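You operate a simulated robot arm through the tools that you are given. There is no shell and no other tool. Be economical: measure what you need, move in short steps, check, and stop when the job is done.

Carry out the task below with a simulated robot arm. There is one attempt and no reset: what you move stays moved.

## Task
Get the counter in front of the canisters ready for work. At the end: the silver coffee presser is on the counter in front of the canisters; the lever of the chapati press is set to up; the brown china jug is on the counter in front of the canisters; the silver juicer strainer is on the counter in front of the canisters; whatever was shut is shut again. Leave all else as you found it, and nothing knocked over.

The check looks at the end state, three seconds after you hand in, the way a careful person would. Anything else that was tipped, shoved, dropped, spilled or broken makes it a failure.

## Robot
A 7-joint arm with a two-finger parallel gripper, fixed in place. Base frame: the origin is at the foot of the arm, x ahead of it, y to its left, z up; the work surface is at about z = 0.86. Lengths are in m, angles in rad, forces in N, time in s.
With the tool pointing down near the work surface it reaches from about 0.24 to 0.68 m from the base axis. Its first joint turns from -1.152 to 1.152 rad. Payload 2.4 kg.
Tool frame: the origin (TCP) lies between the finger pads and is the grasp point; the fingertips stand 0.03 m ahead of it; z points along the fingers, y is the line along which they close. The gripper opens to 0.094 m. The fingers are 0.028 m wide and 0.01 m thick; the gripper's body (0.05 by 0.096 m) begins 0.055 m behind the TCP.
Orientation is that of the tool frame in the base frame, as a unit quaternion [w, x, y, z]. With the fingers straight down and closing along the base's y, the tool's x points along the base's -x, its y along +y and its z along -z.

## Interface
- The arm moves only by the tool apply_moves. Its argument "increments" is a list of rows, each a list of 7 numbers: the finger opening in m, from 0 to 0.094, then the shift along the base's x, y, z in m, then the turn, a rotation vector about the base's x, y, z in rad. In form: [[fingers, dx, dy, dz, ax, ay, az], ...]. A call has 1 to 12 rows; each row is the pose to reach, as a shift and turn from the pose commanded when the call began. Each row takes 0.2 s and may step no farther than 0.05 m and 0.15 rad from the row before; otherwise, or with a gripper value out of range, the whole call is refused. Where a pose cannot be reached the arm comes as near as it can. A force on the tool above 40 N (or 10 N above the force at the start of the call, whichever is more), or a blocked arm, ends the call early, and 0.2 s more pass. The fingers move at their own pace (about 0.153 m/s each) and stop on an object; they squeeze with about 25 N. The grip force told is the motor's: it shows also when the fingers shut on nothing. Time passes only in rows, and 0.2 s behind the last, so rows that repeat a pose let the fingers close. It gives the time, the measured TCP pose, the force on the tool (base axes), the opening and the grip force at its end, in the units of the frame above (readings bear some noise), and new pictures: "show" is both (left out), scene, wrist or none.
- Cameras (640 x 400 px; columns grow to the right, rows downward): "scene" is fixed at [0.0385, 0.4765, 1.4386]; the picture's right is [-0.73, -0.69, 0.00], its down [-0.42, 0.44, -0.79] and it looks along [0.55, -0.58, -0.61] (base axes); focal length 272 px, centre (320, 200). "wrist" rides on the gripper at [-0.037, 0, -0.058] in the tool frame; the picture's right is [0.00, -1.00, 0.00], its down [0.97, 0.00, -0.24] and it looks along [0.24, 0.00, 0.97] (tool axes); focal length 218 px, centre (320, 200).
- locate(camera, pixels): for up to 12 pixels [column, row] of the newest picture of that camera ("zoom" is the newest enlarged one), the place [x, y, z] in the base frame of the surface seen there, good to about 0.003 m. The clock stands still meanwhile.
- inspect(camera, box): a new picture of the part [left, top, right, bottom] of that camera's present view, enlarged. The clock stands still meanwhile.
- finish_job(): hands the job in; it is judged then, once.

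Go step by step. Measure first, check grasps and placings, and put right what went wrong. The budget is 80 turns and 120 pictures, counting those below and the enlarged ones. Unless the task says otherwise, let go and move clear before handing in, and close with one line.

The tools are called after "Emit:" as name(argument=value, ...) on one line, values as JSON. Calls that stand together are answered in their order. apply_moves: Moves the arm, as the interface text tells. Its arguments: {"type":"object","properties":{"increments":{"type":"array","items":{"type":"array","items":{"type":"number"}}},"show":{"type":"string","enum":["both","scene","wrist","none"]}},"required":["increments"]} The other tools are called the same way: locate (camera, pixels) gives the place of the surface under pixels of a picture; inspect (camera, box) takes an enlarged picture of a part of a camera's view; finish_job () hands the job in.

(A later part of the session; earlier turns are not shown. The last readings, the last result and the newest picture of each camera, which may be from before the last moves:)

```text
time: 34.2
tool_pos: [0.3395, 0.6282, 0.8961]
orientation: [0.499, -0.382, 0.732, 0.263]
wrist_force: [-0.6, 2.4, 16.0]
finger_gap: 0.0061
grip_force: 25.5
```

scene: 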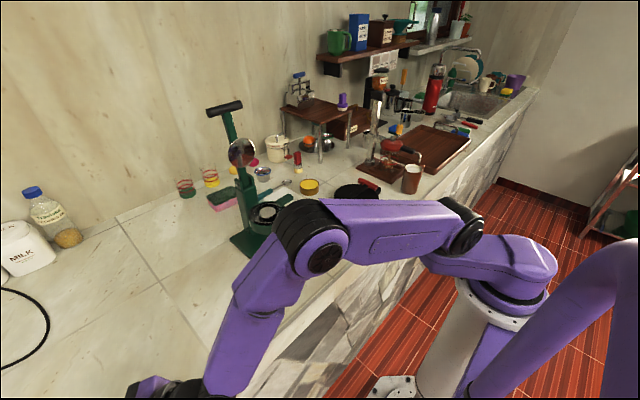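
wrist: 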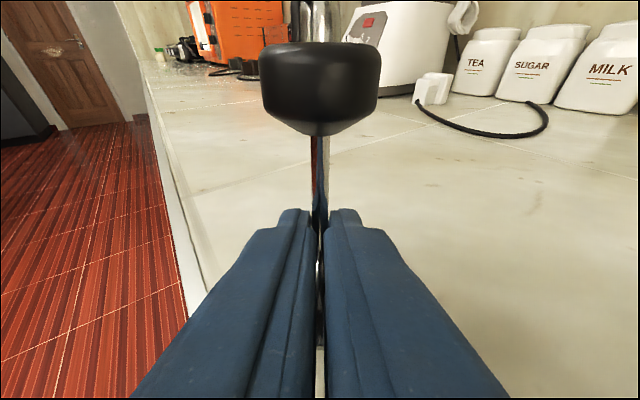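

Contact force 16 N at the expected height, knob shifted slightly: the disk is on the counter. Opening the fingers in place.

Emit:
apply_moves(increments=[[0.0, 0, 0, 0.002, 0, 0, 0], [0.02, 0, 0, 0.002, 0, 0, 0], [0.04, 0, 0, 0.002, 0, 0, 0], [0.06, 0, 0, 0.002, 0, 0, 0], [0.06, 0, 0, 0.002, 0, 0, 0]], show="wrist")

```text
time: 35.4
tool_pos: [0.34, 0.6249, 0.8949]
orientation: [0.496, -0.383, 0.735, 0.261]
wrist_force: [-0.1, 0.3, 0.0]
finger_gap: 0.0597
grip_force: 0.0
```

wrist: 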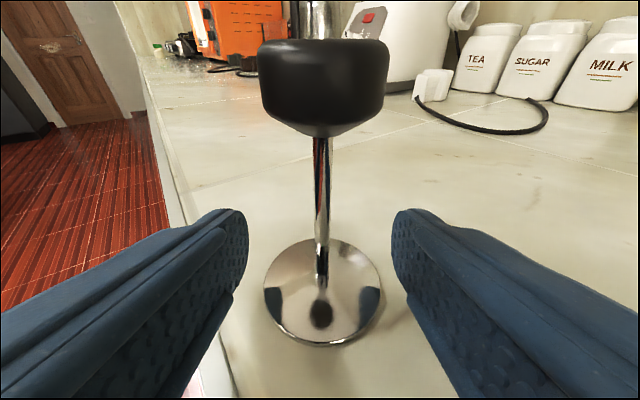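

Tamper stands upright and free. Retreat along the tool axis, then lift.

Emit:
apply_moves(increments=[[0.06, -0.021, -0.03, 0.015, 0, 0, 0], [0.06, -0.042, -0.06, 0.03, 0, 0, 0], [0.06, -0.055, -0.085, 0.05, 0, 0, 0], [0.06, -0.06, -0.1, 0.09, 0, 0, 0], [0.06, -0.06, -0.11, 0.13, -0.08, 0.06, 0], [0.06, -0.06, -0.12, 0.17, -0.18, 0.13, 0], [0.06, -0.05, -0.15, 0.2, -0.28, 0.2, 0], [0.06, -0.04, -0.18, 0.22, -0.38, 0.27, 0]])

```text
time: 37.2
tool_pos: [0.2874, 0.4663, 1.1077]
orientation: [0.337, -0.432, 0.813, 0.197]
wrist_force: [-0.9, -0.9, -0.2]
finger_gap: 0.0602
grip_force: 0.0
out of reach, approached as far as the arm can: row 8
```

scene: 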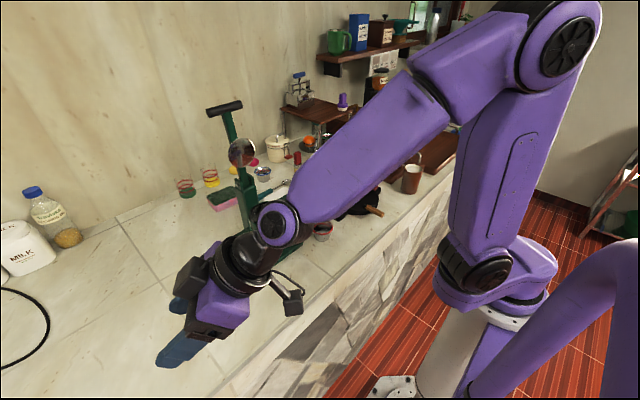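
wrist: 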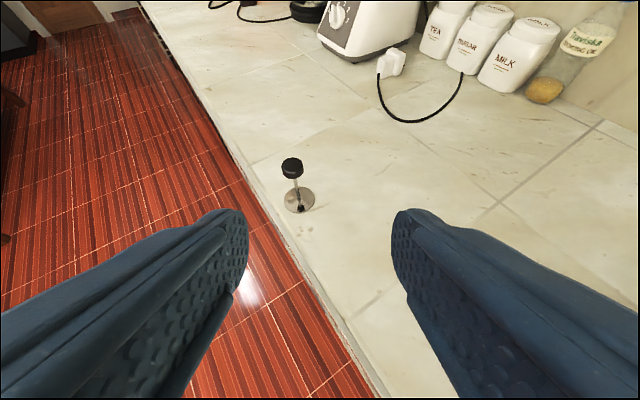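

Tamper stands upright near (0.36,0.65). Next the strainer: fly back right while turning the tool so the fingers close along x and lean toward +y.

Emit:
apply_moves(increments=[[0.06, 0.0, -0.043, 0.01, -0.05, 0.011, 0.072], [0.06, 0.01, -0.086, 0.02, -0.1, 0.022, 0.145], [0.06, 0.02, -0.129, 0.03, -0.15, 0.034, 0.217], [0.06, 0.03, -0.172, 0.03, -0.2, 0.045, 0.29], [0.06, 0.04, -0.215, 0.03, -0.25, 0.056, 0.362], [0.06, 0.05, -0.258, 0.03, -0.3, 0.067, 0.434], [0.06, 0.06, -0.301, 0.03, -0.35, 0.078, 0.507], [0.06, 0.07, -0.344, 0.03, -0.399, 0.0894, 0.579], [0.06, 0.08, -0.386, 0.03, -0.399, 0.0894, 0.579], [0.06, 0.11, -0.386, 0.03, -0.399, 0.0894, 0.579]])

```text
time: 39.4
tool_pos: [0.4022, 0.0789, 1.1368]
orientation: [0.141, -0.692, 0.694, 0.138]
wrist_force: [-0.2, -0.4, 0.3]
finger_gap: 0.0601
grip_force: 0.1
```

scene: 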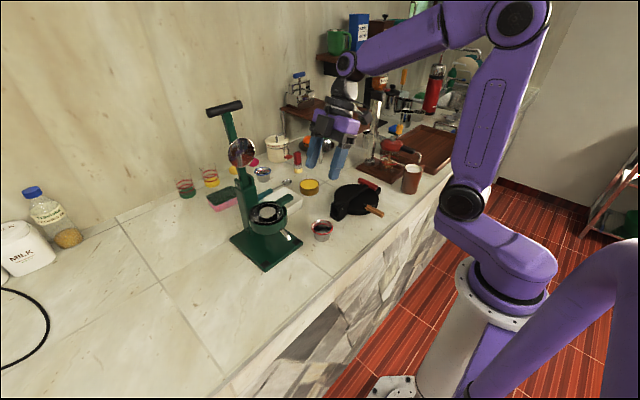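
wrist: 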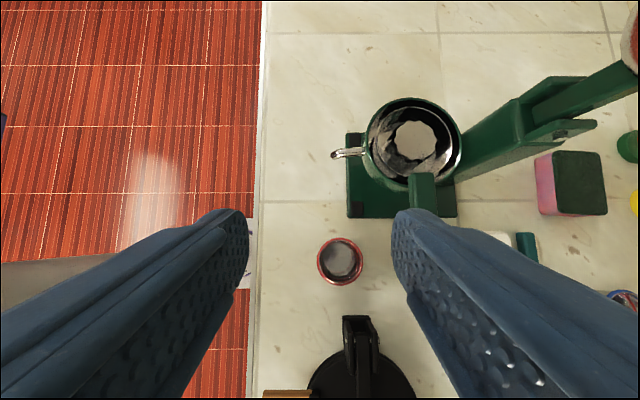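

Orientation fine; handle at (422,192). Measure handle and cup rim from here.

Emit:
locate(camera="wrist", pixels=[[422, 177], [411, 192], [433, 192], [422, 203], [440, 182], [405, 182], [412, 140], [440, 150], [375, 140], [385, 120], [455, 160], [450, 110]])

Emit:
inspect(camera="wrist", box=[340, 80, 500, 220])

```text
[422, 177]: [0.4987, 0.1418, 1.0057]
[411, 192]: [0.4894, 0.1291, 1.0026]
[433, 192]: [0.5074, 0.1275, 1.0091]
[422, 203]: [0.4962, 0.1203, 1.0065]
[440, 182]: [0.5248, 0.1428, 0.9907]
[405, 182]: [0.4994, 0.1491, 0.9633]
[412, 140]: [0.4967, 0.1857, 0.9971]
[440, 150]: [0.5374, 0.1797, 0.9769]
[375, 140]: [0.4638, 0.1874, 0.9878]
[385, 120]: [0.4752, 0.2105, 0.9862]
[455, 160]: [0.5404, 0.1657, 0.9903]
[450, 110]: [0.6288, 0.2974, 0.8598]
```

```text
2.86 times, centred on (420, 150) of wrist
```

zoom: 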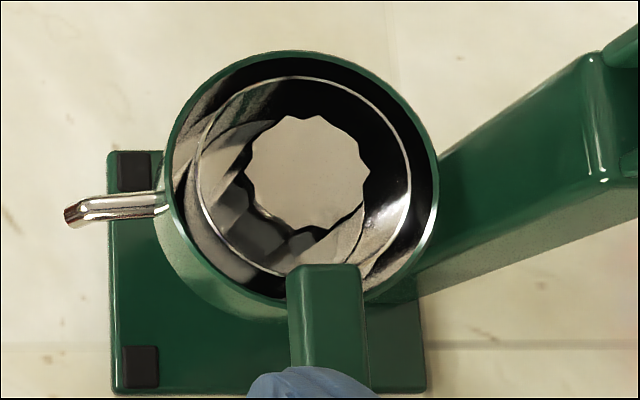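

Handle centre x≈0.498, overhangs y 0.095–0.138, cup rim z≈0.99. Approach and grasp at (0.498,0.105,1.006).

Emit:
apply_moves(increments=[[0.06, 0.04, 0.0, -0.01, 0, 0, 0], [0.06, 0.08, 0.0, -0.03, 0, 0, 0], [0.06, 0.096, 0.003, -0.06, 0, 0, 0], [0.06, 0.096, 0.003, -0.074, 0, 0, 0], [0.06, 0.096, 0.015, -0.1, 0, 0, 0]], show="wrist")

```text
time: 40.6
tool_pos: [0.4965, 0.0969, 1.036]
orientation: [0.141, -0.691, 0.695, 0.139]
wrist_force: [-0.6, 0.2, 0.3]
finger_gap: 0.0598
grip_force: 0.1
```

wrist: 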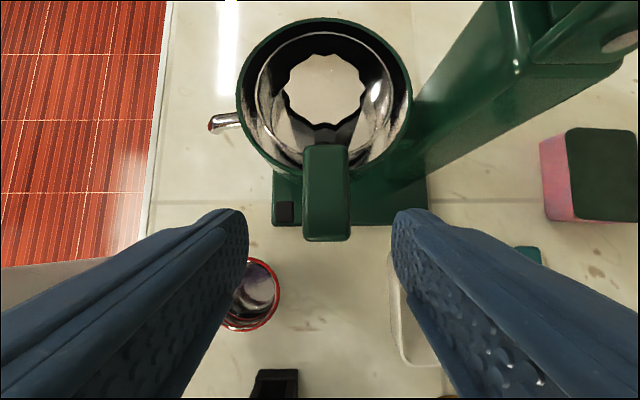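

Handle centred at column 326. Final advance and close.

Emit:
apply_moves(increments=[[0.06, 0.001, 0.006, -0.015, 0, 0, 0], [0.06, 0.001, 0.01, -0.028, 0, 0, 0], [0.03, 0.001, 0.01, -0.028, 0, 0, 0], [0.0, 0.001, 0.01, -0.028, 0, 0, 0], [0.0, 0.001, 0.01, -0.028, 0, 0, 0]])

```text
time: 41.8
tool_pos: [0.498, 0.1033, 1.009]
orientation: [0.141, -0.691, 0.695, 0.139]
wrist_force: [-1.0, 0.2, 0.0]
finger_gap: 0.0218
grip_force: 24.8
```

scene: 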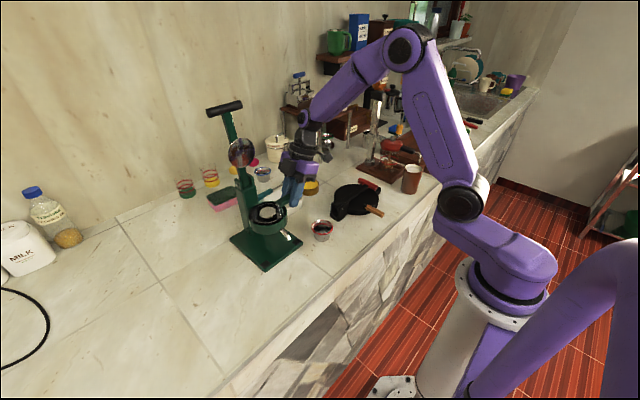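
wrist: 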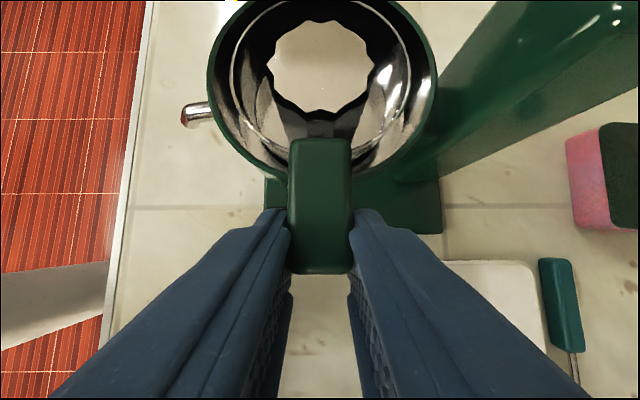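

Gripped at 0.022. Lift slowly and watch whether the strainer (not the juicer) comes up.

Emit:
apply_moves(increments=[[0, 0, 0, 0.006, 0, 0, 0], [0, 0, 0, 0.012, 0, 0, 0], [0, 0, 0, 0.02, 0, 0, 0], [0, 0, 0, 0.03, 0, 0, 0]])

```text
time: 42.8
tool_pos: [0.4986, 0.1063, 1.0386]
orientation: [0.142, -0.691, 0.695, 0.138]
wrist_force: [0.0, 0.5, -1.3]
finger_gap: 0.0214
grip_force: 25.2
```

scene: 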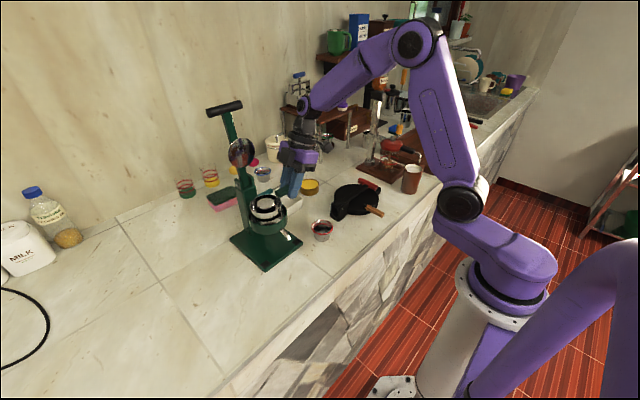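
wrist: 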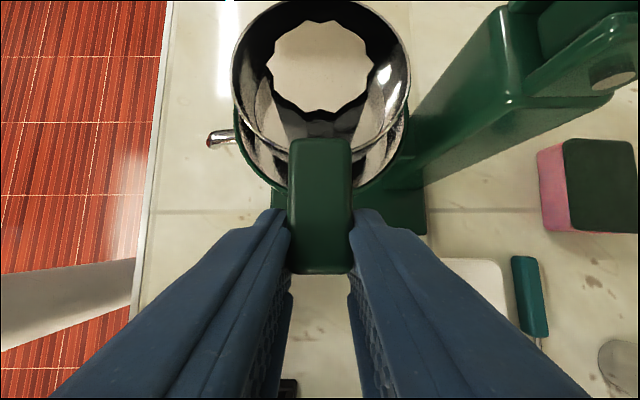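

The strainer rises alone and level. Lift a bit more to clear the cup, checking in the scene.

Emit:
apply_moves(increments=[[0, 0, -0.002, 0.01, 0, 0, 0], [0, 0, -0.003, 0.02, 0, 0, 0], [0, 0, -0.004, 0.03, 0, 0, 0]], show="none")

Emit:
inspect(camera="scene", box=[220, 120, 340, 250])

```text
time: 43.6
tool_pos: [0.4982, 0.1012, 1.0686]
orientation: [0.141, -0.691, 0.695, 0.139]
wrist_force: [0.3, 0.8, 0.1]
finger_gap: 0.0214
grip_force: 25.3
```

```text
3.08 times, centred on (280, 185) of scene
```

zoom: 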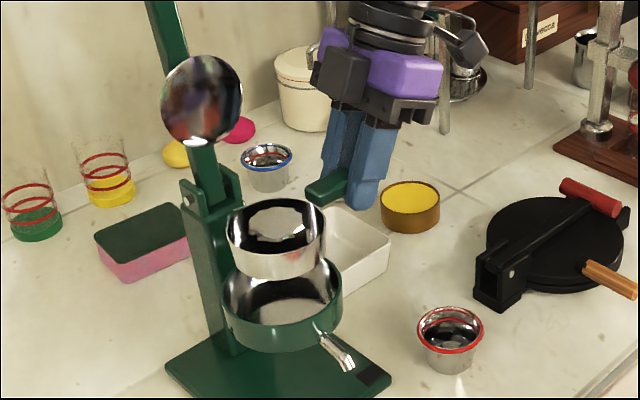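

It's clear of the cup. Measure the strainer's bottom and then pull it toward the base.

Emit:
locate(camera="zoom", pixels=[[275, 273], [275, 250], [245, 260], [310, 268], [325, 185], [230, 235], [322, 235]])

Emit:
apply_moves(increments=[[0, -0.03, -0.003, 0.012, 0, 0, 0], [0, -0.07, -0.005, 0.025, 0, 0, 0], [0, -0.11, -0.005, 0.04, 0, 0, 0], [0, -0.15, -0.005, 0.055, 0, 0, 0], [0, -0.18, -0.005, 0.06, 0, 0, 0]])

```text
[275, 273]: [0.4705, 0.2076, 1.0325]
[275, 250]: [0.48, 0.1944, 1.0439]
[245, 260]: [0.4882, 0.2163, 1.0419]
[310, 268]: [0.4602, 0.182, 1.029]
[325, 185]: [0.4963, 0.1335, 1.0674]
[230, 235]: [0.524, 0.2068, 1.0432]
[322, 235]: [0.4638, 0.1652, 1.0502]
```

```text
time: 44.8
tool_pos: [0.3208, 0.0959, 1.1291]
orientation: [0.141, -0.691, 0.696, 0.138]
wrist_force: [-0.1, -0.7, -1.6]
finger_gap: 0.0214
grip_force: 25.1
```

scene: 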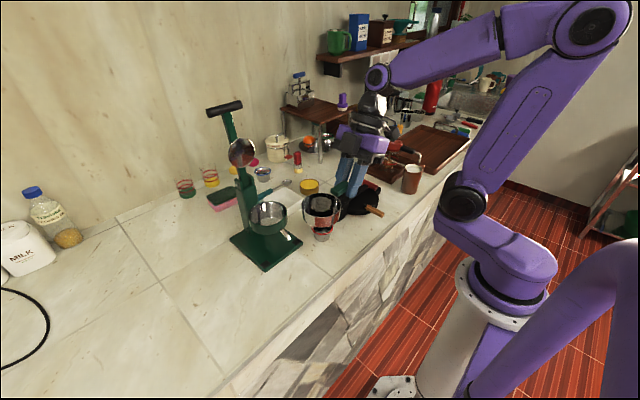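
wrist: 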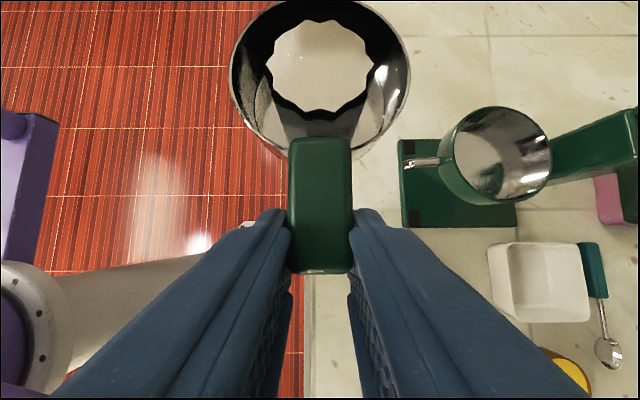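

Held well. Keeping this orientation, swing left at height toward (0.5,0.54).

Emit:
apply_moves(increments=[[0, -0.005, 0.045, 0, 0, 0, 0], [0, -0.005, 0.09, 0, 0, 0, 0], [0, -0.005, 0.135, 0, 0, 0, 0], [0, -0.005, 0.18, 0, 0, 0, 0], [0, -0.005, 0.225, 0, 0, 0, 0], [0, 0.01, 0.27, 0, 0, 0, 0], [0, 0.03, 0.31, 0, 0, 0, 0], [0, 0.055, 0.345, 0, 0, 0, 0], [0, 0.085, 0.38, -0.01, 0, 0, 0], [0, 0.115, 0.405, -0.03, 0, 0, 0], [0, 0.145, 0.42, -0.06, 0, 0, 0], [0, 0.17, 0.43, -0.09, 0, 0, 0]])

```text
time: 47.4
tool_pos: [0.4873, 0.526, 1.0387]
orientation: [0.142, -0.691, 0.695, 0.138]
wrist_force: [0.1, 1.6, -0.3]
finger_gap: 0.0213
grip_force: 25.0
```

scene: 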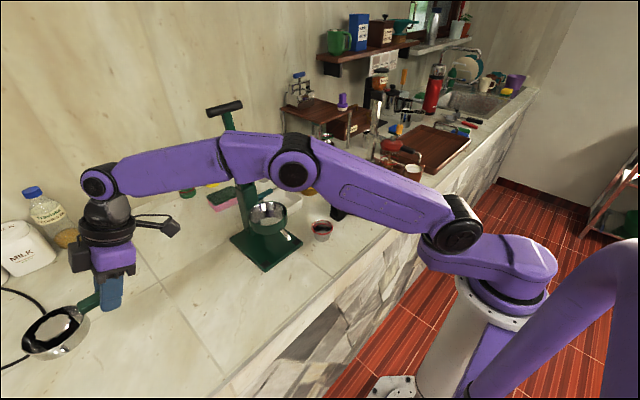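
wrist: 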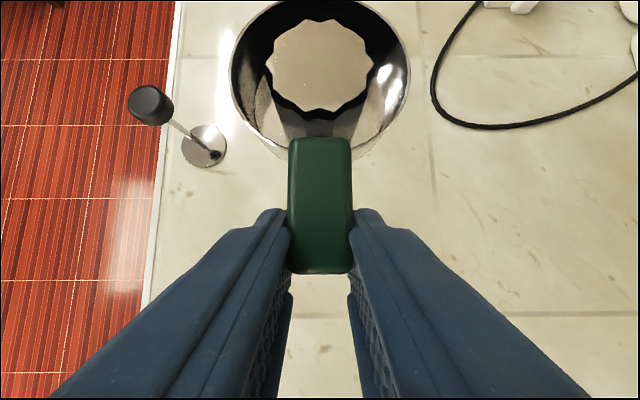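

Tamper safe at lower left, cord beyond. Locate these, and extend to about (0.53,0.54) while lowering.

Emit:
locate(camera="wrist", pixels=[[205, 147], [435, 95], [150, 100], [480, 127], [155, 200]])

Emit:
apply_moves(increments=[[0, 0.01, 0.005, -0.03, 0, 0, 0], [0, 0.025, 0.01, -0.06, 0, 0, 0], [0, 0.038, 0.014, -0.085, 0, 0, 0], [0, 0.043, 0.014, -0.1, 0, 0, 0]])

```text
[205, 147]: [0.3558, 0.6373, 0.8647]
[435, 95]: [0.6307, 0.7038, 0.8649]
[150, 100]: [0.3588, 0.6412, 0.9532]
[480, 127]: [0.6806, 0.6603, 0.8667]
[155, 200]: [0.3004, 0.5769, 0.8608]
```

```text
time: 48.4
tool_pos: [0.5275, 0.5333, 0.9388]
orientation: [0.142, -0.691, 0.695, 0.138]
wrist_force: [-0.3, 0.4, -0.5]
finger_gap: 0.0214
grip_force: 25.4
out of reach, approached as far as the arm can: row 3, 4
```

scene: 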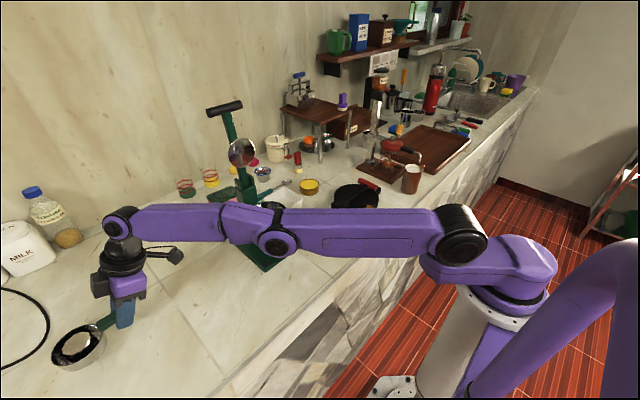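
wrist: 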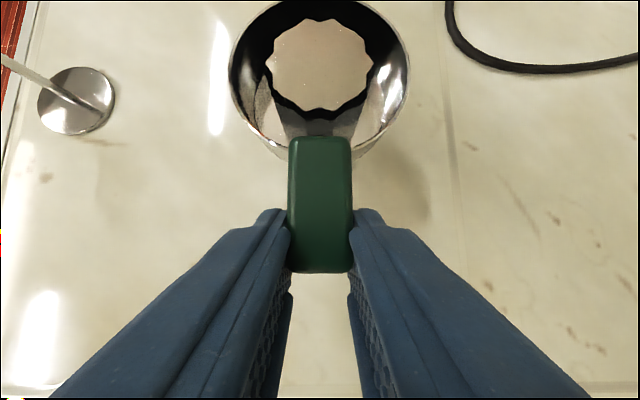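

At reach limit; lower gently with a slight pull-in until contact.

Emit:
apply_moves(increments=[[0, -0.006, -0.003, -0.01, 0, 0, 0], [0, -0.006, -0.003, -0.018, 0, 0, 0], [0, -0.006, -0.003, -0.024, 0, 0, 0], [0, -0.006, -0.003, -0.03, 0, 0, 0]], show="none")

Emit:
inspect(camera="scene", box=[20, 280, 160, 390])

```text
time: 49.4
tool_pos: [0.5209, 0.53, 0.9082]
orientation: [0.141, -0.691, 0.695, 0.138]
wrist_force: [0.2, 0.2, -1.5]
finger_gap: 0.0216
grip_force: 24.9
```

```text
3.64 times, centred on (90, 335) of scene
```

zoom: 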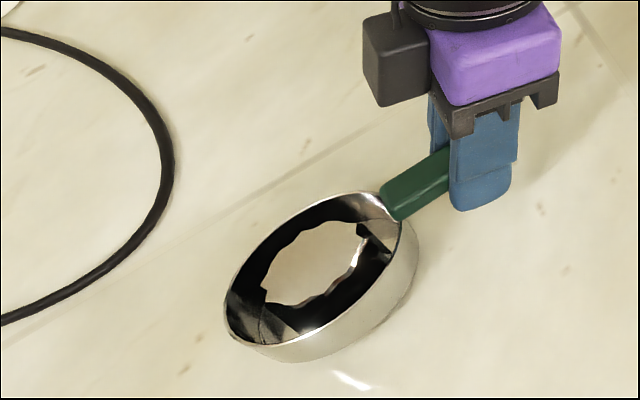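

Very near the counter. Lower the last bit in fine steps.

Emit:
apply_moves(increments=[[0, 0, 0, -0.003, 0, 0, 0], [0, 0, 0, -0.006, 0, 0, 0], [0, 0, 0, -0.008, 0, 0, 0], [0, 0, 0, -0.01, 0, 0, 0]], show="none")

Emit:
inspect(camera="scene", box=[20, 280, 160, 390])

```text
time: 50.4
tool_pos: [0.5217, 0.5311, 0.9032]
orientation: [0.148, -0.69, 0.694, 0.139]
wrist_force: [-6.0, -8.9, 30.3]
finger_gap: 0.0215
grip_force: 24.5
```

```text
3.64 times, centred on (90, 335) of scene
```

zoom: 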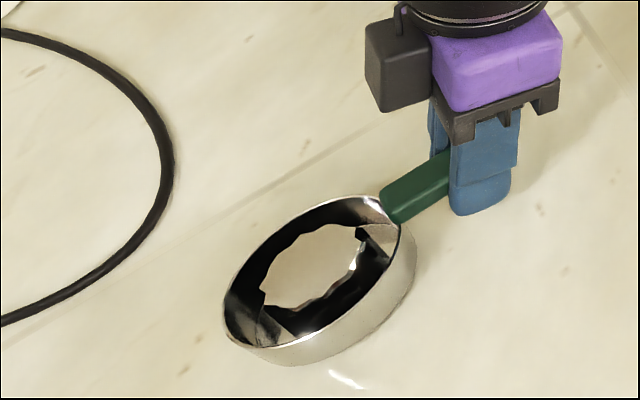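

Contact at 30 N: strainer is on the counter. Ease the load, open, and back away.

Emit:
apply_moves(increments=[[0, 0, 0, 0.005, 0, 0, 0], [0.03, 0, 0, 0.005, 0, 0, 0], [0.045, 0, 0, 0.005, 0, 0, 0], [0.06, 0, 0, 0.005, 0, 0, 0], [0.06, 0, -0.01, 0.028, 0, 0, 0], [0.06, 0, -0.02, 0.06, 0, 0, 0], [0.06, -0.01, -0.03, 0.1, 0, 0, 0], [0.06, -0.03, -0.04, 0.14, 0, 0, 0]])

```text
time: 52.2
tool_pos: [0.4897, 0.4877, 1.0376]
orientation: [0.141, -0.691, 0.695, 0.139]
wrist_force: [0.0, -0.3, 0.4]
finger_gap: 0.0602
grip_force: 0.1
```

scene: 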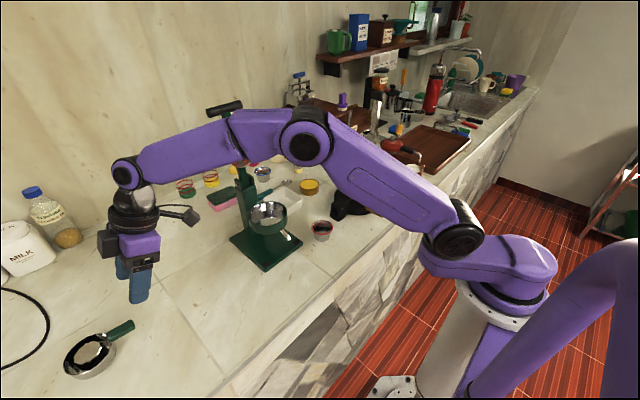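
wrist: 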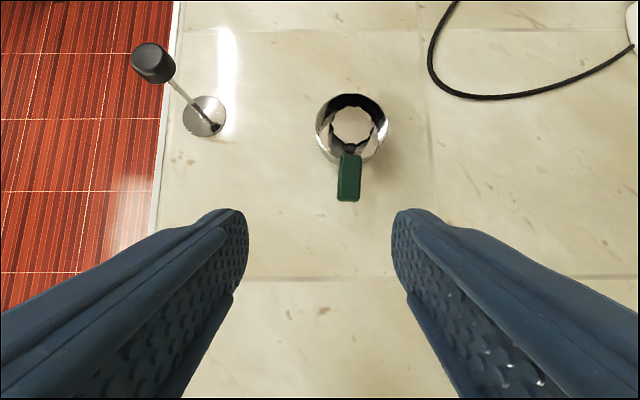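

Both items are fine. Now fly to the jug: retract, lift, swing right with a −90° yaw first.

Emit:
locate(camera="wrist", pixels=[[352, 127], [352, 97], [318, 125], [388, 125], [349, 175], [205, 115]])

Emit:
apply_moves(increments=[[0.094, -0.03, -0.02, 0.03, 0, 0, -0.13], [0.094, -0.06, -0.04, 0.06, 0, 0, -0.26], [0.094, -0.09, -0.07, 0.08, 0, 0, -0.39], [0.094, -0.12, -0.1, 0.1, 0, 0, -0.52], [0.094, -0.14, -0.14, 0.12, 0, 0, -0.65], [0.094, -0.15, -0.18, 0.14, 0, 0, -0.78], [0.094, -0.15, -0.225, 0.15, 0, 0, -0.91], [0.094, -0.15, -0.27, 0.15, 0, 0, -1.04], [0.094, -0.15, -0.315, 0.15, 0, 0, -1.17], [0.094, -0.15, -0.36, 0.15, 0, 0, -1.3], [0.094, -0.15, -0.405, 0.15, 0, 0, -1.43], [0.094, -0.15, -0.45, 0.15, 0, 0, -1.57]], show="none")

Emit:
apply_moves(increments=[[0.094, 0, -0.04, 0, 0, 0, -0.13], [0.094, 0, -0.08, 0, 0, 0, -0.26], [0.094, 0, -0.12, 0, 0, 0, -0.39], [0.094, 0, -0.16, 0, 0, 0, -0.52], [0.094, 0, -0.2, 0, 0, 0, -0.65], [0.094, 0, -0.22, 0, 0, 0, -0.78], [0.094, 0, -0.23, 0, 0, 0, -0.91], [0.094, 0, -0.23, 0, 0, 0, -1.04], [0.094, 0, -0.23, 0, 0, 0, -1.17], [0.094, 0, -0.23, 0, 0, 0, -1.3], [0.094, 0, -0.23, 0, 0, 0, -1.43], [0.094, 0, -0.23, 0, 0, 0, -1.57]])

```text
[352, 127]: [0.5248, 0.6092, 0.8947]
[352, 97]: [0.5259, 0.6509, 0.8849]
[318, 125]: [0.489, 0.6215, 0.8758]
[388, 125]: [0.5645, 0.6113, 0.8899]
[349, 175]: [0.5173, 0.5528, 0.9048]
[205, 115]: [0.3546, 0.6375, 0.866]
```

```text
time: 54.8
tool_pos: [0.3406, 0.0422, 1.1881]
orientation: [0.197, 0.004, 0.98, -0.002]
wrist_force: [0.7, -0.1, 0.3]
finger_gap: 0.094
grip_force: 0.1
```

```text
time: 57.4
tool_pos: [0.3404, -0.192, 1.1875]
orientation: [0.139, 0.695, 0.691, -0.142]
wrist_force: [-0.2, 0.3, -0.8]
finger_gap: 0.0942
grip_force: 0.1
```

scene: 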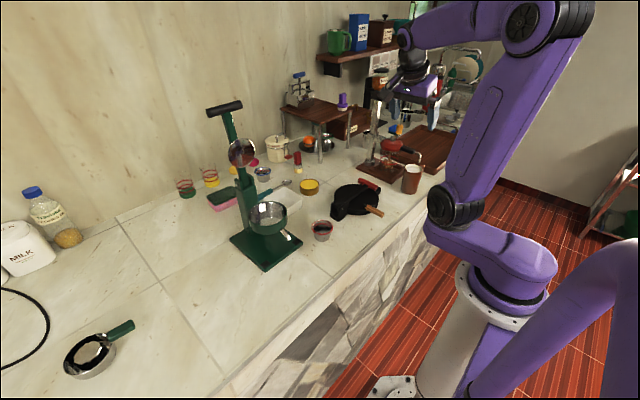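
wrist: 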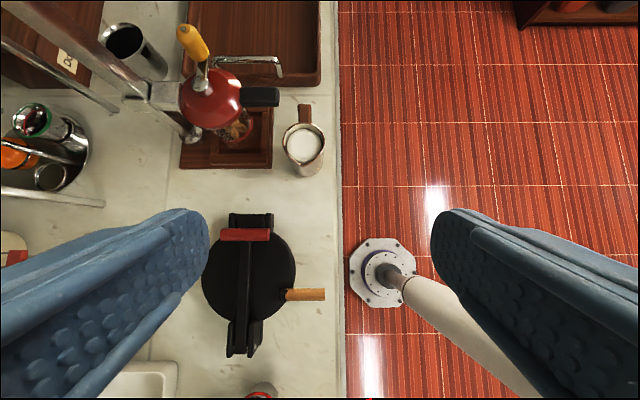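

Jug at (304,145) with its handle pointing −y, so closing along x is right. Measure jug and nearby crank handle.

Emit:
locate(camera="wrist", pixels=[[304, 145], [286, 140], [323, 148], [304, 126], [304, 163], [305, 108], [306, 174], [262, 97], [278, 98], [275, 68], [265, 150], [337, 150]])

Emit:
inspect(camera="wrist", box=[230, 40, 370, 190])

Emit:
inspect(camera="scene", box=[350, 110, 460, 200])

```text
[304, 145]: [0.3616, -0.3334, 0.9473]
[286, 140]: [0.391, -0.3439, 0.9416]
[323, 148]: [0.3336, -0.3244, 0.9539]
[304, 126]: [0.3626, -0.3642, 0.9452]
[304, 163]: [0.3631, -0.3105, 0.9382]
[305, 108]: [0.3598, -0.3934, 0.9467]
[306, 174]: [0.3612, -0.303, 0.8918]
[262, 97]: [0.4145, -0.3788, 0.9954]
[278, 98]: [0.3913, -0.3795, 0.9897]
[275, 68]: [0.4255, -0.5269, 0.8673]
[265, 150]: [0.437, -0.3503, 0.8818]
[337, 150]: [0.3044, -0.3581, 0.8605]
```

```text
2.67 times, centred on (300, 115) of wrist
```

zoom: 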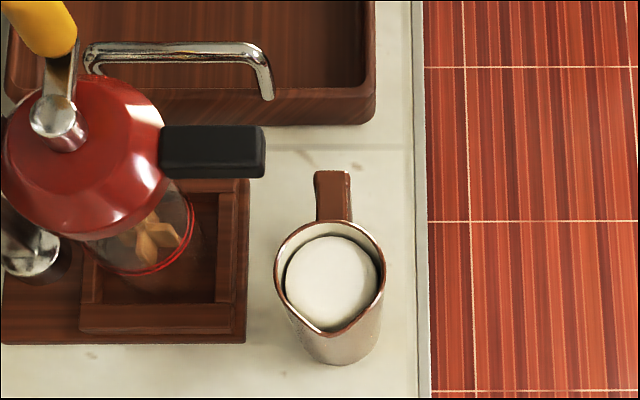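

```text
4.44 times, centred on (405, 155) of scene
```

zoom: 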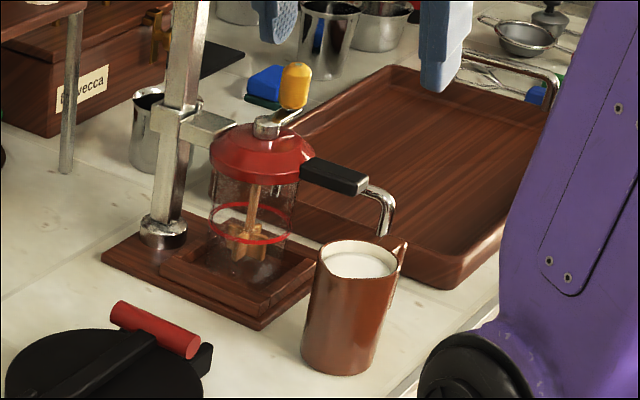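

Jug centre (0.362,-0.335), ~0.06 wide, rim ≈0.955, full of milk. Go to a pre-grasp with tilt 0.5, then check.

Emit:
apply_moves(increments=[[0.09, 0.01, -0.02, -0.04, -0.05, 0, 0], [0.09, 0.02, -0.04, -0.08, -0.1, 0, 0], [0.09, 0.022, -0.06, -0.115, -0.1, 0, 0], [0.09, 0.022, -0.083, -0.155, -0.1, 0, 0]])

```text
time: 58.4
tool_pos: [0.3608, -0.2737, 1.033]
orientation: [0.173, 0.687, 0.683, -0.175]
wrist_force: [-0.6, -0.2, 0.1]
finger_gap: 0.0898
grip_force: 0.0
```

scene: 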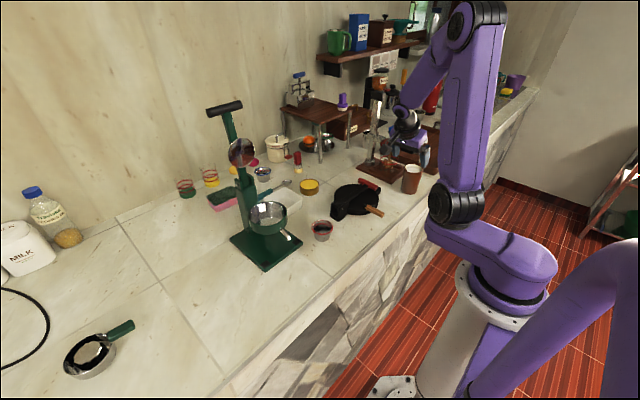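
wrist: 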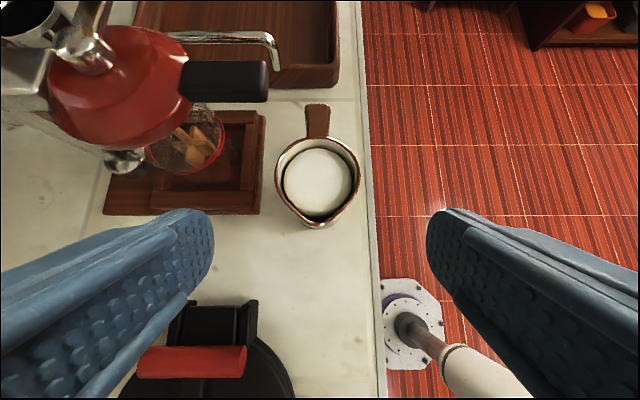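

Jug is centred (column 318). Advance along the tool axis and stop before closing.

Emit:
apply_moves(increments=[[0.09, 0, -0.02, -0.037, 0, 0, 0], [0.09, 0, -0.04, -0.074, 0, 0, 0], [0.09, 0.001, -0.05, -0.093, 0, 0, 0], [0.09, 0.001, -0.059, -0.111, 0, 0, 0]])

```text
time: 59.4
tool_pos: [0.3622, -0.3315, 0.922]
orientation: [0.173, 0.687, 0.683, -0.176]
wrist_force: [-0.4, -1.2, -1.2]
finger_gap: 0.0901
grip_force: 0.1
```

scene: 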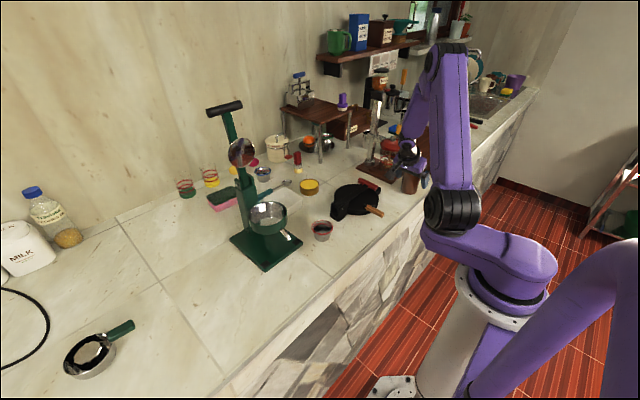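
wrist: 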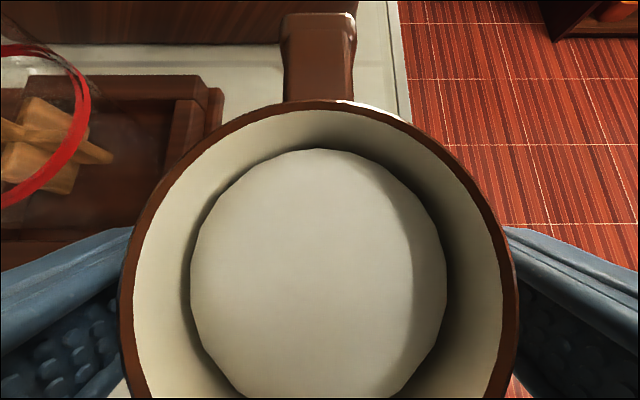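

Jug is between the fingers. Close and lift very gently.

Emit:
apply_moves(increments=[[0.06, 0, 0, 0, 0, 0, 0], [0.03, 0, 0, 0, 0, 0, 0], [0.0, 0, 0, 0, 0, 0, 0], [0.0, 0, 0, 0, 0, 0, 0], [0.0, 0, 0, 0.005, 0, 0, 0], [0.0, 0, 0, 0.012, 0, 0, 0], [0.0, 0, 0, 0.02, 0, 0, 0]])

```text
time: 61.0
tool_pos: [0.3634, -0.3313, 0.9413]
orientation: [0.174, 0.686, 0.684, -0.176]
wrist_force: [-0.2, -0.2, -4.3]
finger_gap: 0.0656
grip_force: 25.4
```

scene: 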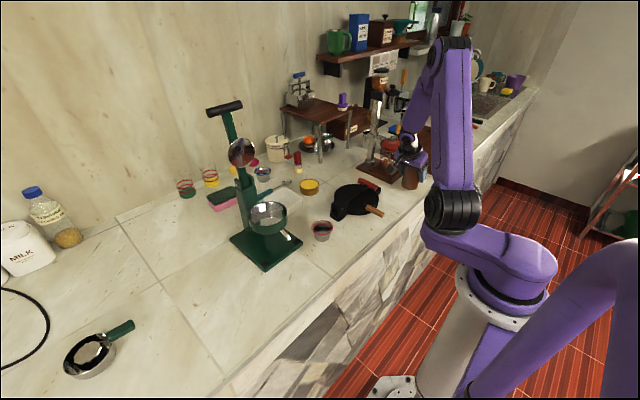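
wrist: 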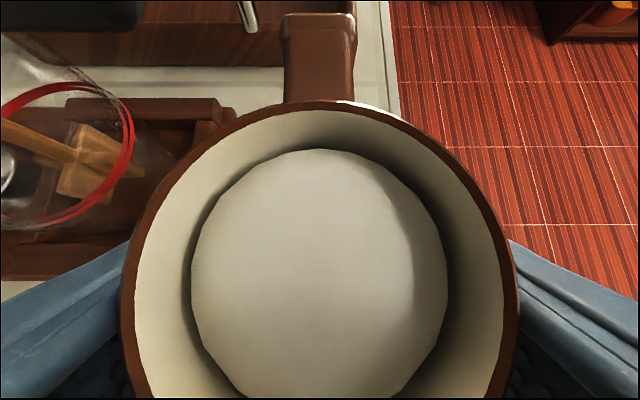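

Jug is held level (gap 0.066). Lift smoothly, drawing away from the crank.

Emit:
apply_moves(increments=[[0, -0.003, 0.006, 0.012, 0, 0, 0], [0, -0.008, 0.015, 0.028, 0, 0, 0], [0, -0.014, 0.028, 0.048, 0, 0, 0], [0, -0.02, 0.042, 0.07, 0, 0, 0], [0, -0.025, 0.056, 0.092, 0, 0, 0], [0, -0.03, 0.07, 0.115, 0, 0, 0.05], [0, -0.034, 0.088, 0.13, 0, 0, 0.12], [0, -0.038, 0.11, 0.138, 0, 0, 0.21], [0, -0.04, 0.135, 0.14, 0, 0, 0.32], [0, -0.042, 0.165, 0.14, 0, 0, 0.43], [0, -0.043, 0.195, 0.14, 0, 0, 0.54], [0, -0.043, 0.225, 0.14, 0, 0, 0.65]])

```text
time: 63.6
tool_pos: [0.3216, -0.1075, 1.0802]
orientation: [0.219, 0.432, 0.868, -0.111]
wrist_force: [-1.3, -0.3, -4.4]
finger_gap: 0.0659
grip_force: 25.2
```

scene: 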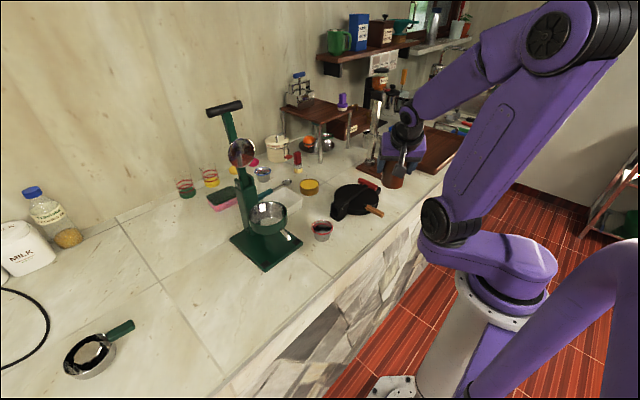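
wrist: 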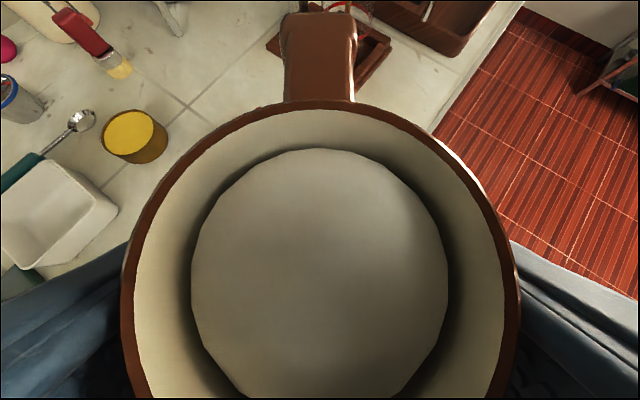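

Steady. Continue the swing left with yaw.

Emit:
apply_moves(increments=[[0, 0.003, 0.035, 0, 0, 0, 0.13], [0, 0.006, 0.075, 0, 0, 0, 0.26], [0, 0.008, 0.115, 0, 0, 0, 0.39], [0, 0.008, 0.155, 0, 0, 0, 0.52], [0, 0.008, 0.195, 0, 0, 0, 0.66], [0, 0.008, 0.235, 0, 0, 0, 0.8], [0, 0.008, 0.275, 0, 0, 0, 0.94], [0, 0.008, 0.315, 0, 0, 0, 1.08], [0, 0.008, 0.355, 0, 0, 0, 1.22], [0, 0.01, 0.395, 0, 0, 0, 1.36], [0, 0.013, 0.435, 0, 0, 0, 1.5], [0, 0.02, 0.47, 0, 0, 0, 1.64]])

```text
time: 66.2
tool_pos: [0.3396, 0.3642, 1.0808]
orientation: [0.232, -0.34, 0.908, 0.084]
wrist_force: [0.6, -0.7, -5.4]
finger_gap: 0.0657
grip_force: 24.6
```

scene: 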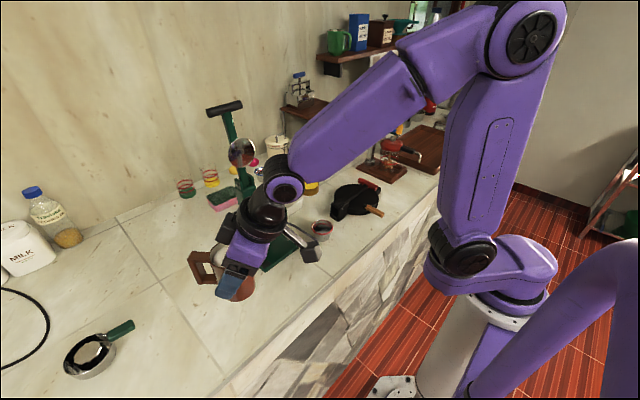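
wrist: 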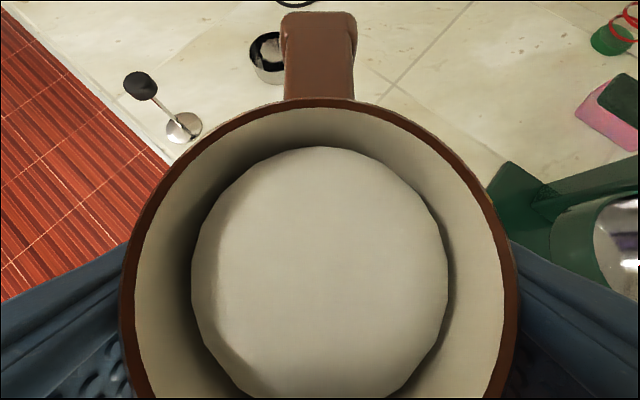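

Tamper at (180,125) and strainer visible ahead. Target jug spot (0.435,0.595) between them; move above it with bottom still clear.

Emit:
apply_moves(increments=[[0, 0.015, 0.035, -0.005, 0, 0, 0.06], [0, 0.03, 0.07, -0.01, 0, 0, 0.12], [0, 0.045, 0.105, -0.02, 0, 0, 0.18], [0, 0.06, 0.14, -0.03, 0, 0, 0.24], [0, 0.072, 0.17, -0.04, 0, 0, 0.3], [0, 0.084, 0.2, -0.045, 0, 0, 0.36], [0, 0.092, 0.22, -0.05, 0, 0, 0.38], [0, 0.095, 0.231, -0.055, 0, 0, 0.38]])

```text
time: 68.0
tool_pos: [0.4363, 0.5936, 1.0272]
orientation: [0.211, -0.504, 0.828, 0.126]
wrist_force: [0.0, 1.1, -4.0]
finger_gap: 0.0663
grip_force: 25.0
```

scene: 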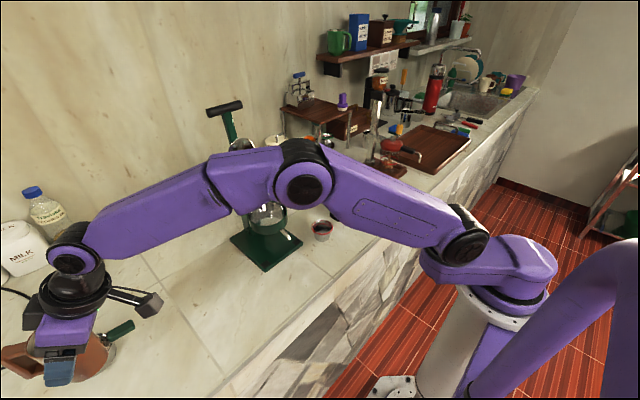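
wrist: 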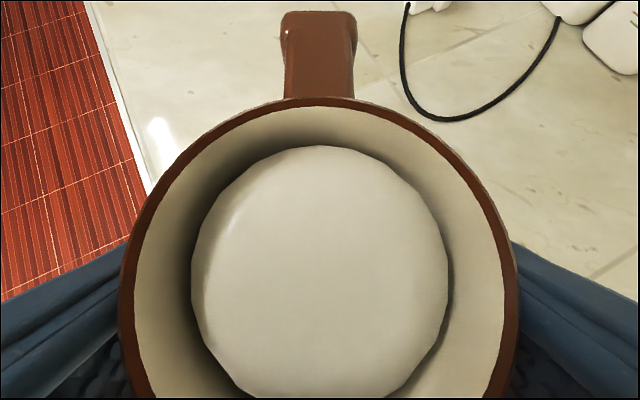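

Above the spot at (0.436,0.594). Lower to just above the counter.

Emit:
apply_moves(increments=[[0, 0, 0, -0.02, 0, 0, 0], [0, 0, 0, -0.045, 0, 0, 0], [0, 0, 0, -0.07, 0, 0, 0], [0, 0, 0, -0.09, 0, 0, 0]], show="scene")

Emit:
inspect(camera="scene", box=[0, 280, 160, 400])

```text
time: 69.0
tool_pos: [0.4366, 0.5946, 0.9392]
orientation: [0.212, -0.505, 0.827, 0.128]
wrist_force: [-0.6, -0.3, -4.0]
finger_gap: 0.0657
grip_force: 24.9
```

scene: 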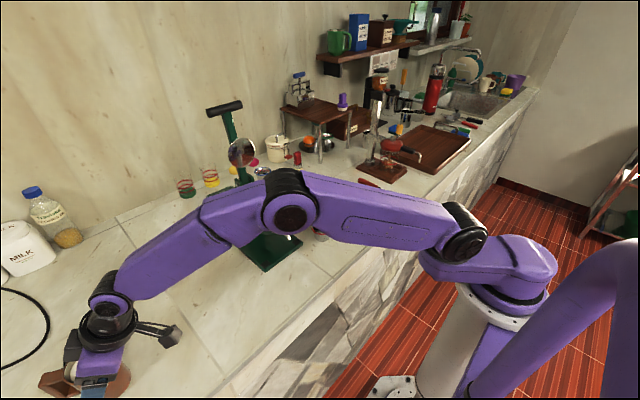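

```text
3.33 times, centred on (80, 340) of scene
```

zoom: 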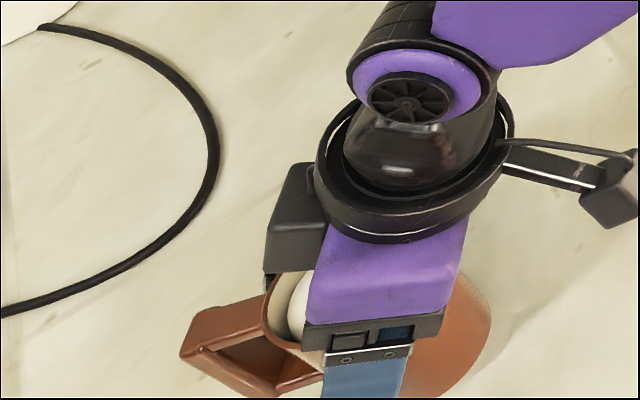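

Strainer is hidden behind the hand here; no contact force so far. Lower the last 17 mm carefully.

Emit:
apply_moves(increments=[[0, 0, 0, -0.006, 0, 0, 0], [0, 0, 0, -0.011, 0, 0, 0], [0, 0, 0, -0.015, 0, 0, 0], [0, 0, 0, -0.017, 0, 0, 0], [0, 0, 0, -0.019, 0, 0, 0]], show="none")

```text
time: 70.2
tool_pos: [0.4379, 0.5944, 0.9217]
orientation: [0.214, -0.504, 0.826, 0.129]
wrist_force: [-3.4, -6.0, 14.9]
finger_gap: 0.0661
grip_force: 24.9
```

Contact at the expected height. Open and retreat along the tool axis.

Emit:
apply_moves(increments=[[0.066, 0, 0, 0.002, 0, 0, 0], [0.075, 0, 0, 0.002, 0, 0, 0], [0.088, 0, 0, 0.002, 0, 0, 0], [0.088, 0, 0, 0.002, 0, 0, 0], [0.088, -0.006, -0.013, 0.028, 0, 0, 0], [0.088, -0.013, -0.026, 0.055, 0, 0, 0], [0.088, -0.022, -0.044, 0.09, 0, 0, 0], [0.088, -0.03, -0.07, 0.125, 0, 0, 0], [0.088, -0.04, -0.11, 0.14, 0, 0, 0], [0.088, -0.05, -0.15, 0.15, 0, 0, 0]])

```text
time: 72.4
tool_pos: [0.3837, 0.4427, 1.0689]
orientation: [0.211, -0.505, 0.827, 0.128]
wrist_force: [0.2, 0.7, -0.5]
finger_gap: 0.0883
grip_force: 0.0
```

scene: 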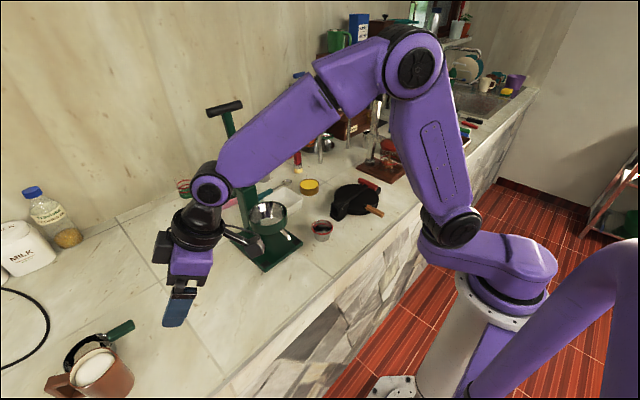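
wrist: 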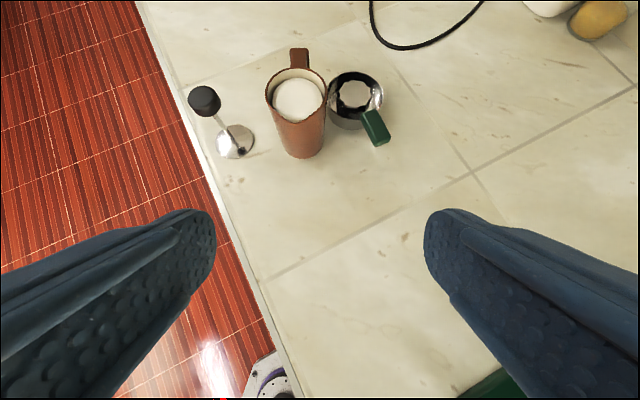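

All three stand properly in front of the canisters. Now to the chapati press: swing back while straightening the tool.

Emit:
apply_moves(increments=[[0.07, -0.01, -0.03, 0.03, -0.111, 0.057, 0], [0.07, -0.02, -0.06, 0.06, -0.223, 0.114, 0], [0.07, -0.03, -0.1, 0.08, -0.334, 0.17, 0], [0.07, -0.04, -0.14, 0.09, -0.446, 0.227, 0], [0.07, -0.05, -0.18, 0.1, -0.446, 0.227, 0], [0.07, -0.05, -0.225, 0.1, -0.446, 0.227, 0], [0.07, -0.05, -0.27, 0.1, -0.446, 0.227, 0], [0.07, -0.05, -0.315, 0.1, -0.446, 0.227, 0], [0.07, -0.05, -0.36, 0.1, -0.446, 0.227, 0], [0.07, -0.05, -0.405, 0.1, -0.446, 0.227, 0], [0.07, -0.05, -0.45, 0.1, -0.446, 0.227, 0], [0.07, -0.045, -0.49, 0.1, -0.446, 0.227, 0]], show="none")

Emit:
apply_moves(increments=[[0.07, 0, -0.02, 0, 0, 0, -0.14], [0.07, 0, -0.04, 0, 0, 0, -0.28], [0.07, 0, -0.06, 0, 0, 0, -0.42], [0.07, 0, -0.08, 0, 0, 0, -0.56], [0.07, 0.01, -0.1, 0, 0, 0, -0.7], [0.07, 0.02, -0.12, -0.01, 0, 0, -0.84], [0.07, 0.03, -0.14, -0.02, 0, 0, -0.97], [0.07, 0.04, -0.15, -0.03, 0, 0, -1.1]])

```text
time: 75.0
tool_pos: [0.3414, -0.0461, 1.1681]
orientation: [0.001, -0.522, 0.853, -0.003]
wrist_force: [1.0, -0.3, -0.3]
finger_gap: 0.07
grip_force: 0.1
```

```text
time: 76.8
tool_pos: [0.3806, -0.1972, 1.1385]
orientation: [-0.001, 0.003, 1.0, -0.003]
wrist_force: [0.3, 0.0, 0.1]
finger_gap: 0.0698
grip_force: 0.1
```

scene: 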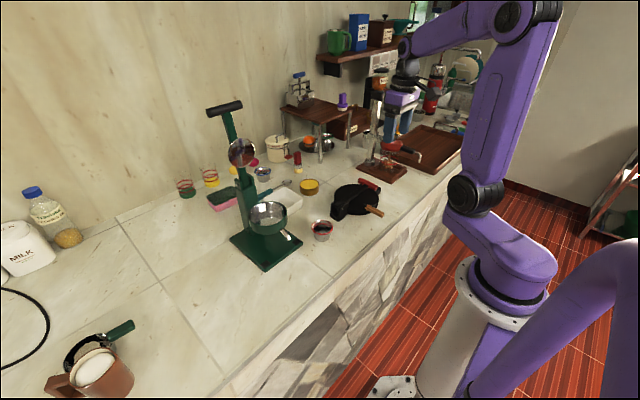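
wrist: 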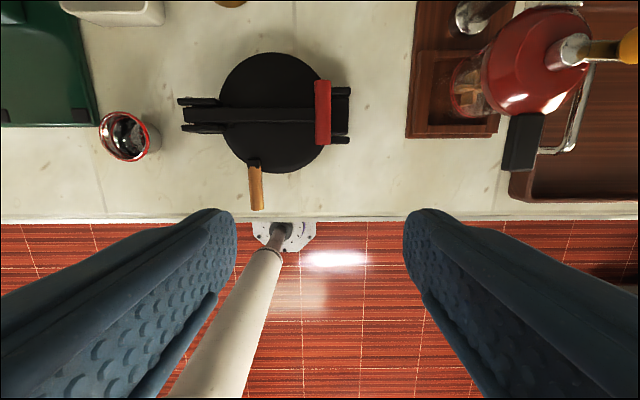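

Emit:
inspect(camera="wrist", box=[170, 40, 370, 220])

Emit:
inspect(camera="scene", box=[325, 170, 395, 225])

Emit:
locate(camera="wrist", pixels=[[322, 85], [322, 112], [322, 140], [316, 112], [329, 112], [270, 114], [205, 114], [340, 92], [340, 140], [255, 185], [190, 102], [300, 145]])

```text
2.22 times, centred on (270, 130) of wrist
```

zoom: 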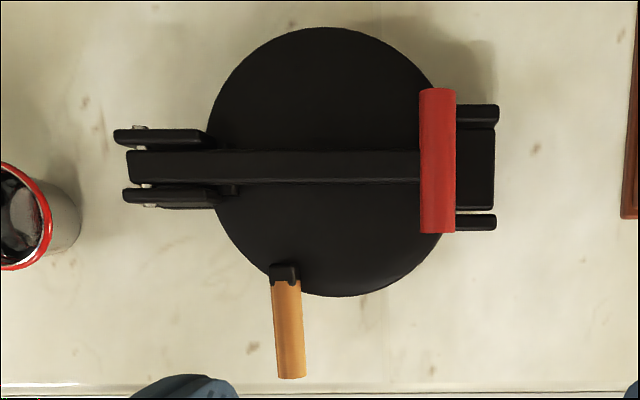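

```text
7.27 times, centred on (360, 198) of scene
```

zoom: 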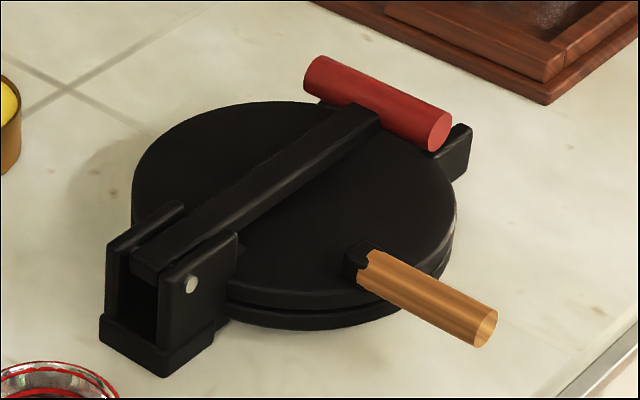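

```text
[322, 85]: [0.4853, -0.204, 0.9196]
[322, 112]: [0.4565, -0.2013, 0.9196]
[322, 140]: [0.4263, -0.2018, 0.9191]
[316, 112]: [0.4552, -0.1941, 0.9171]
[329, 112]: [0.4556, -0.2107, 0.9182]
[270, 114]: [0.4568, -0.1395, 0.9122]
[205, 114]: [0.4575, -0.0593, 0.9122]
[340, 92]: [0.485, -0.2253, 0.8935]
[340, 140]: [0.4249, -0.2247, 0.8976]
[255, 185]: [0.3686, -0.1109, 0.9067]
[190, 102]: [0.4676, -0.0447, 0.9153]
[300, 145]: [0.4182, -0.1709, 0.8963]
```

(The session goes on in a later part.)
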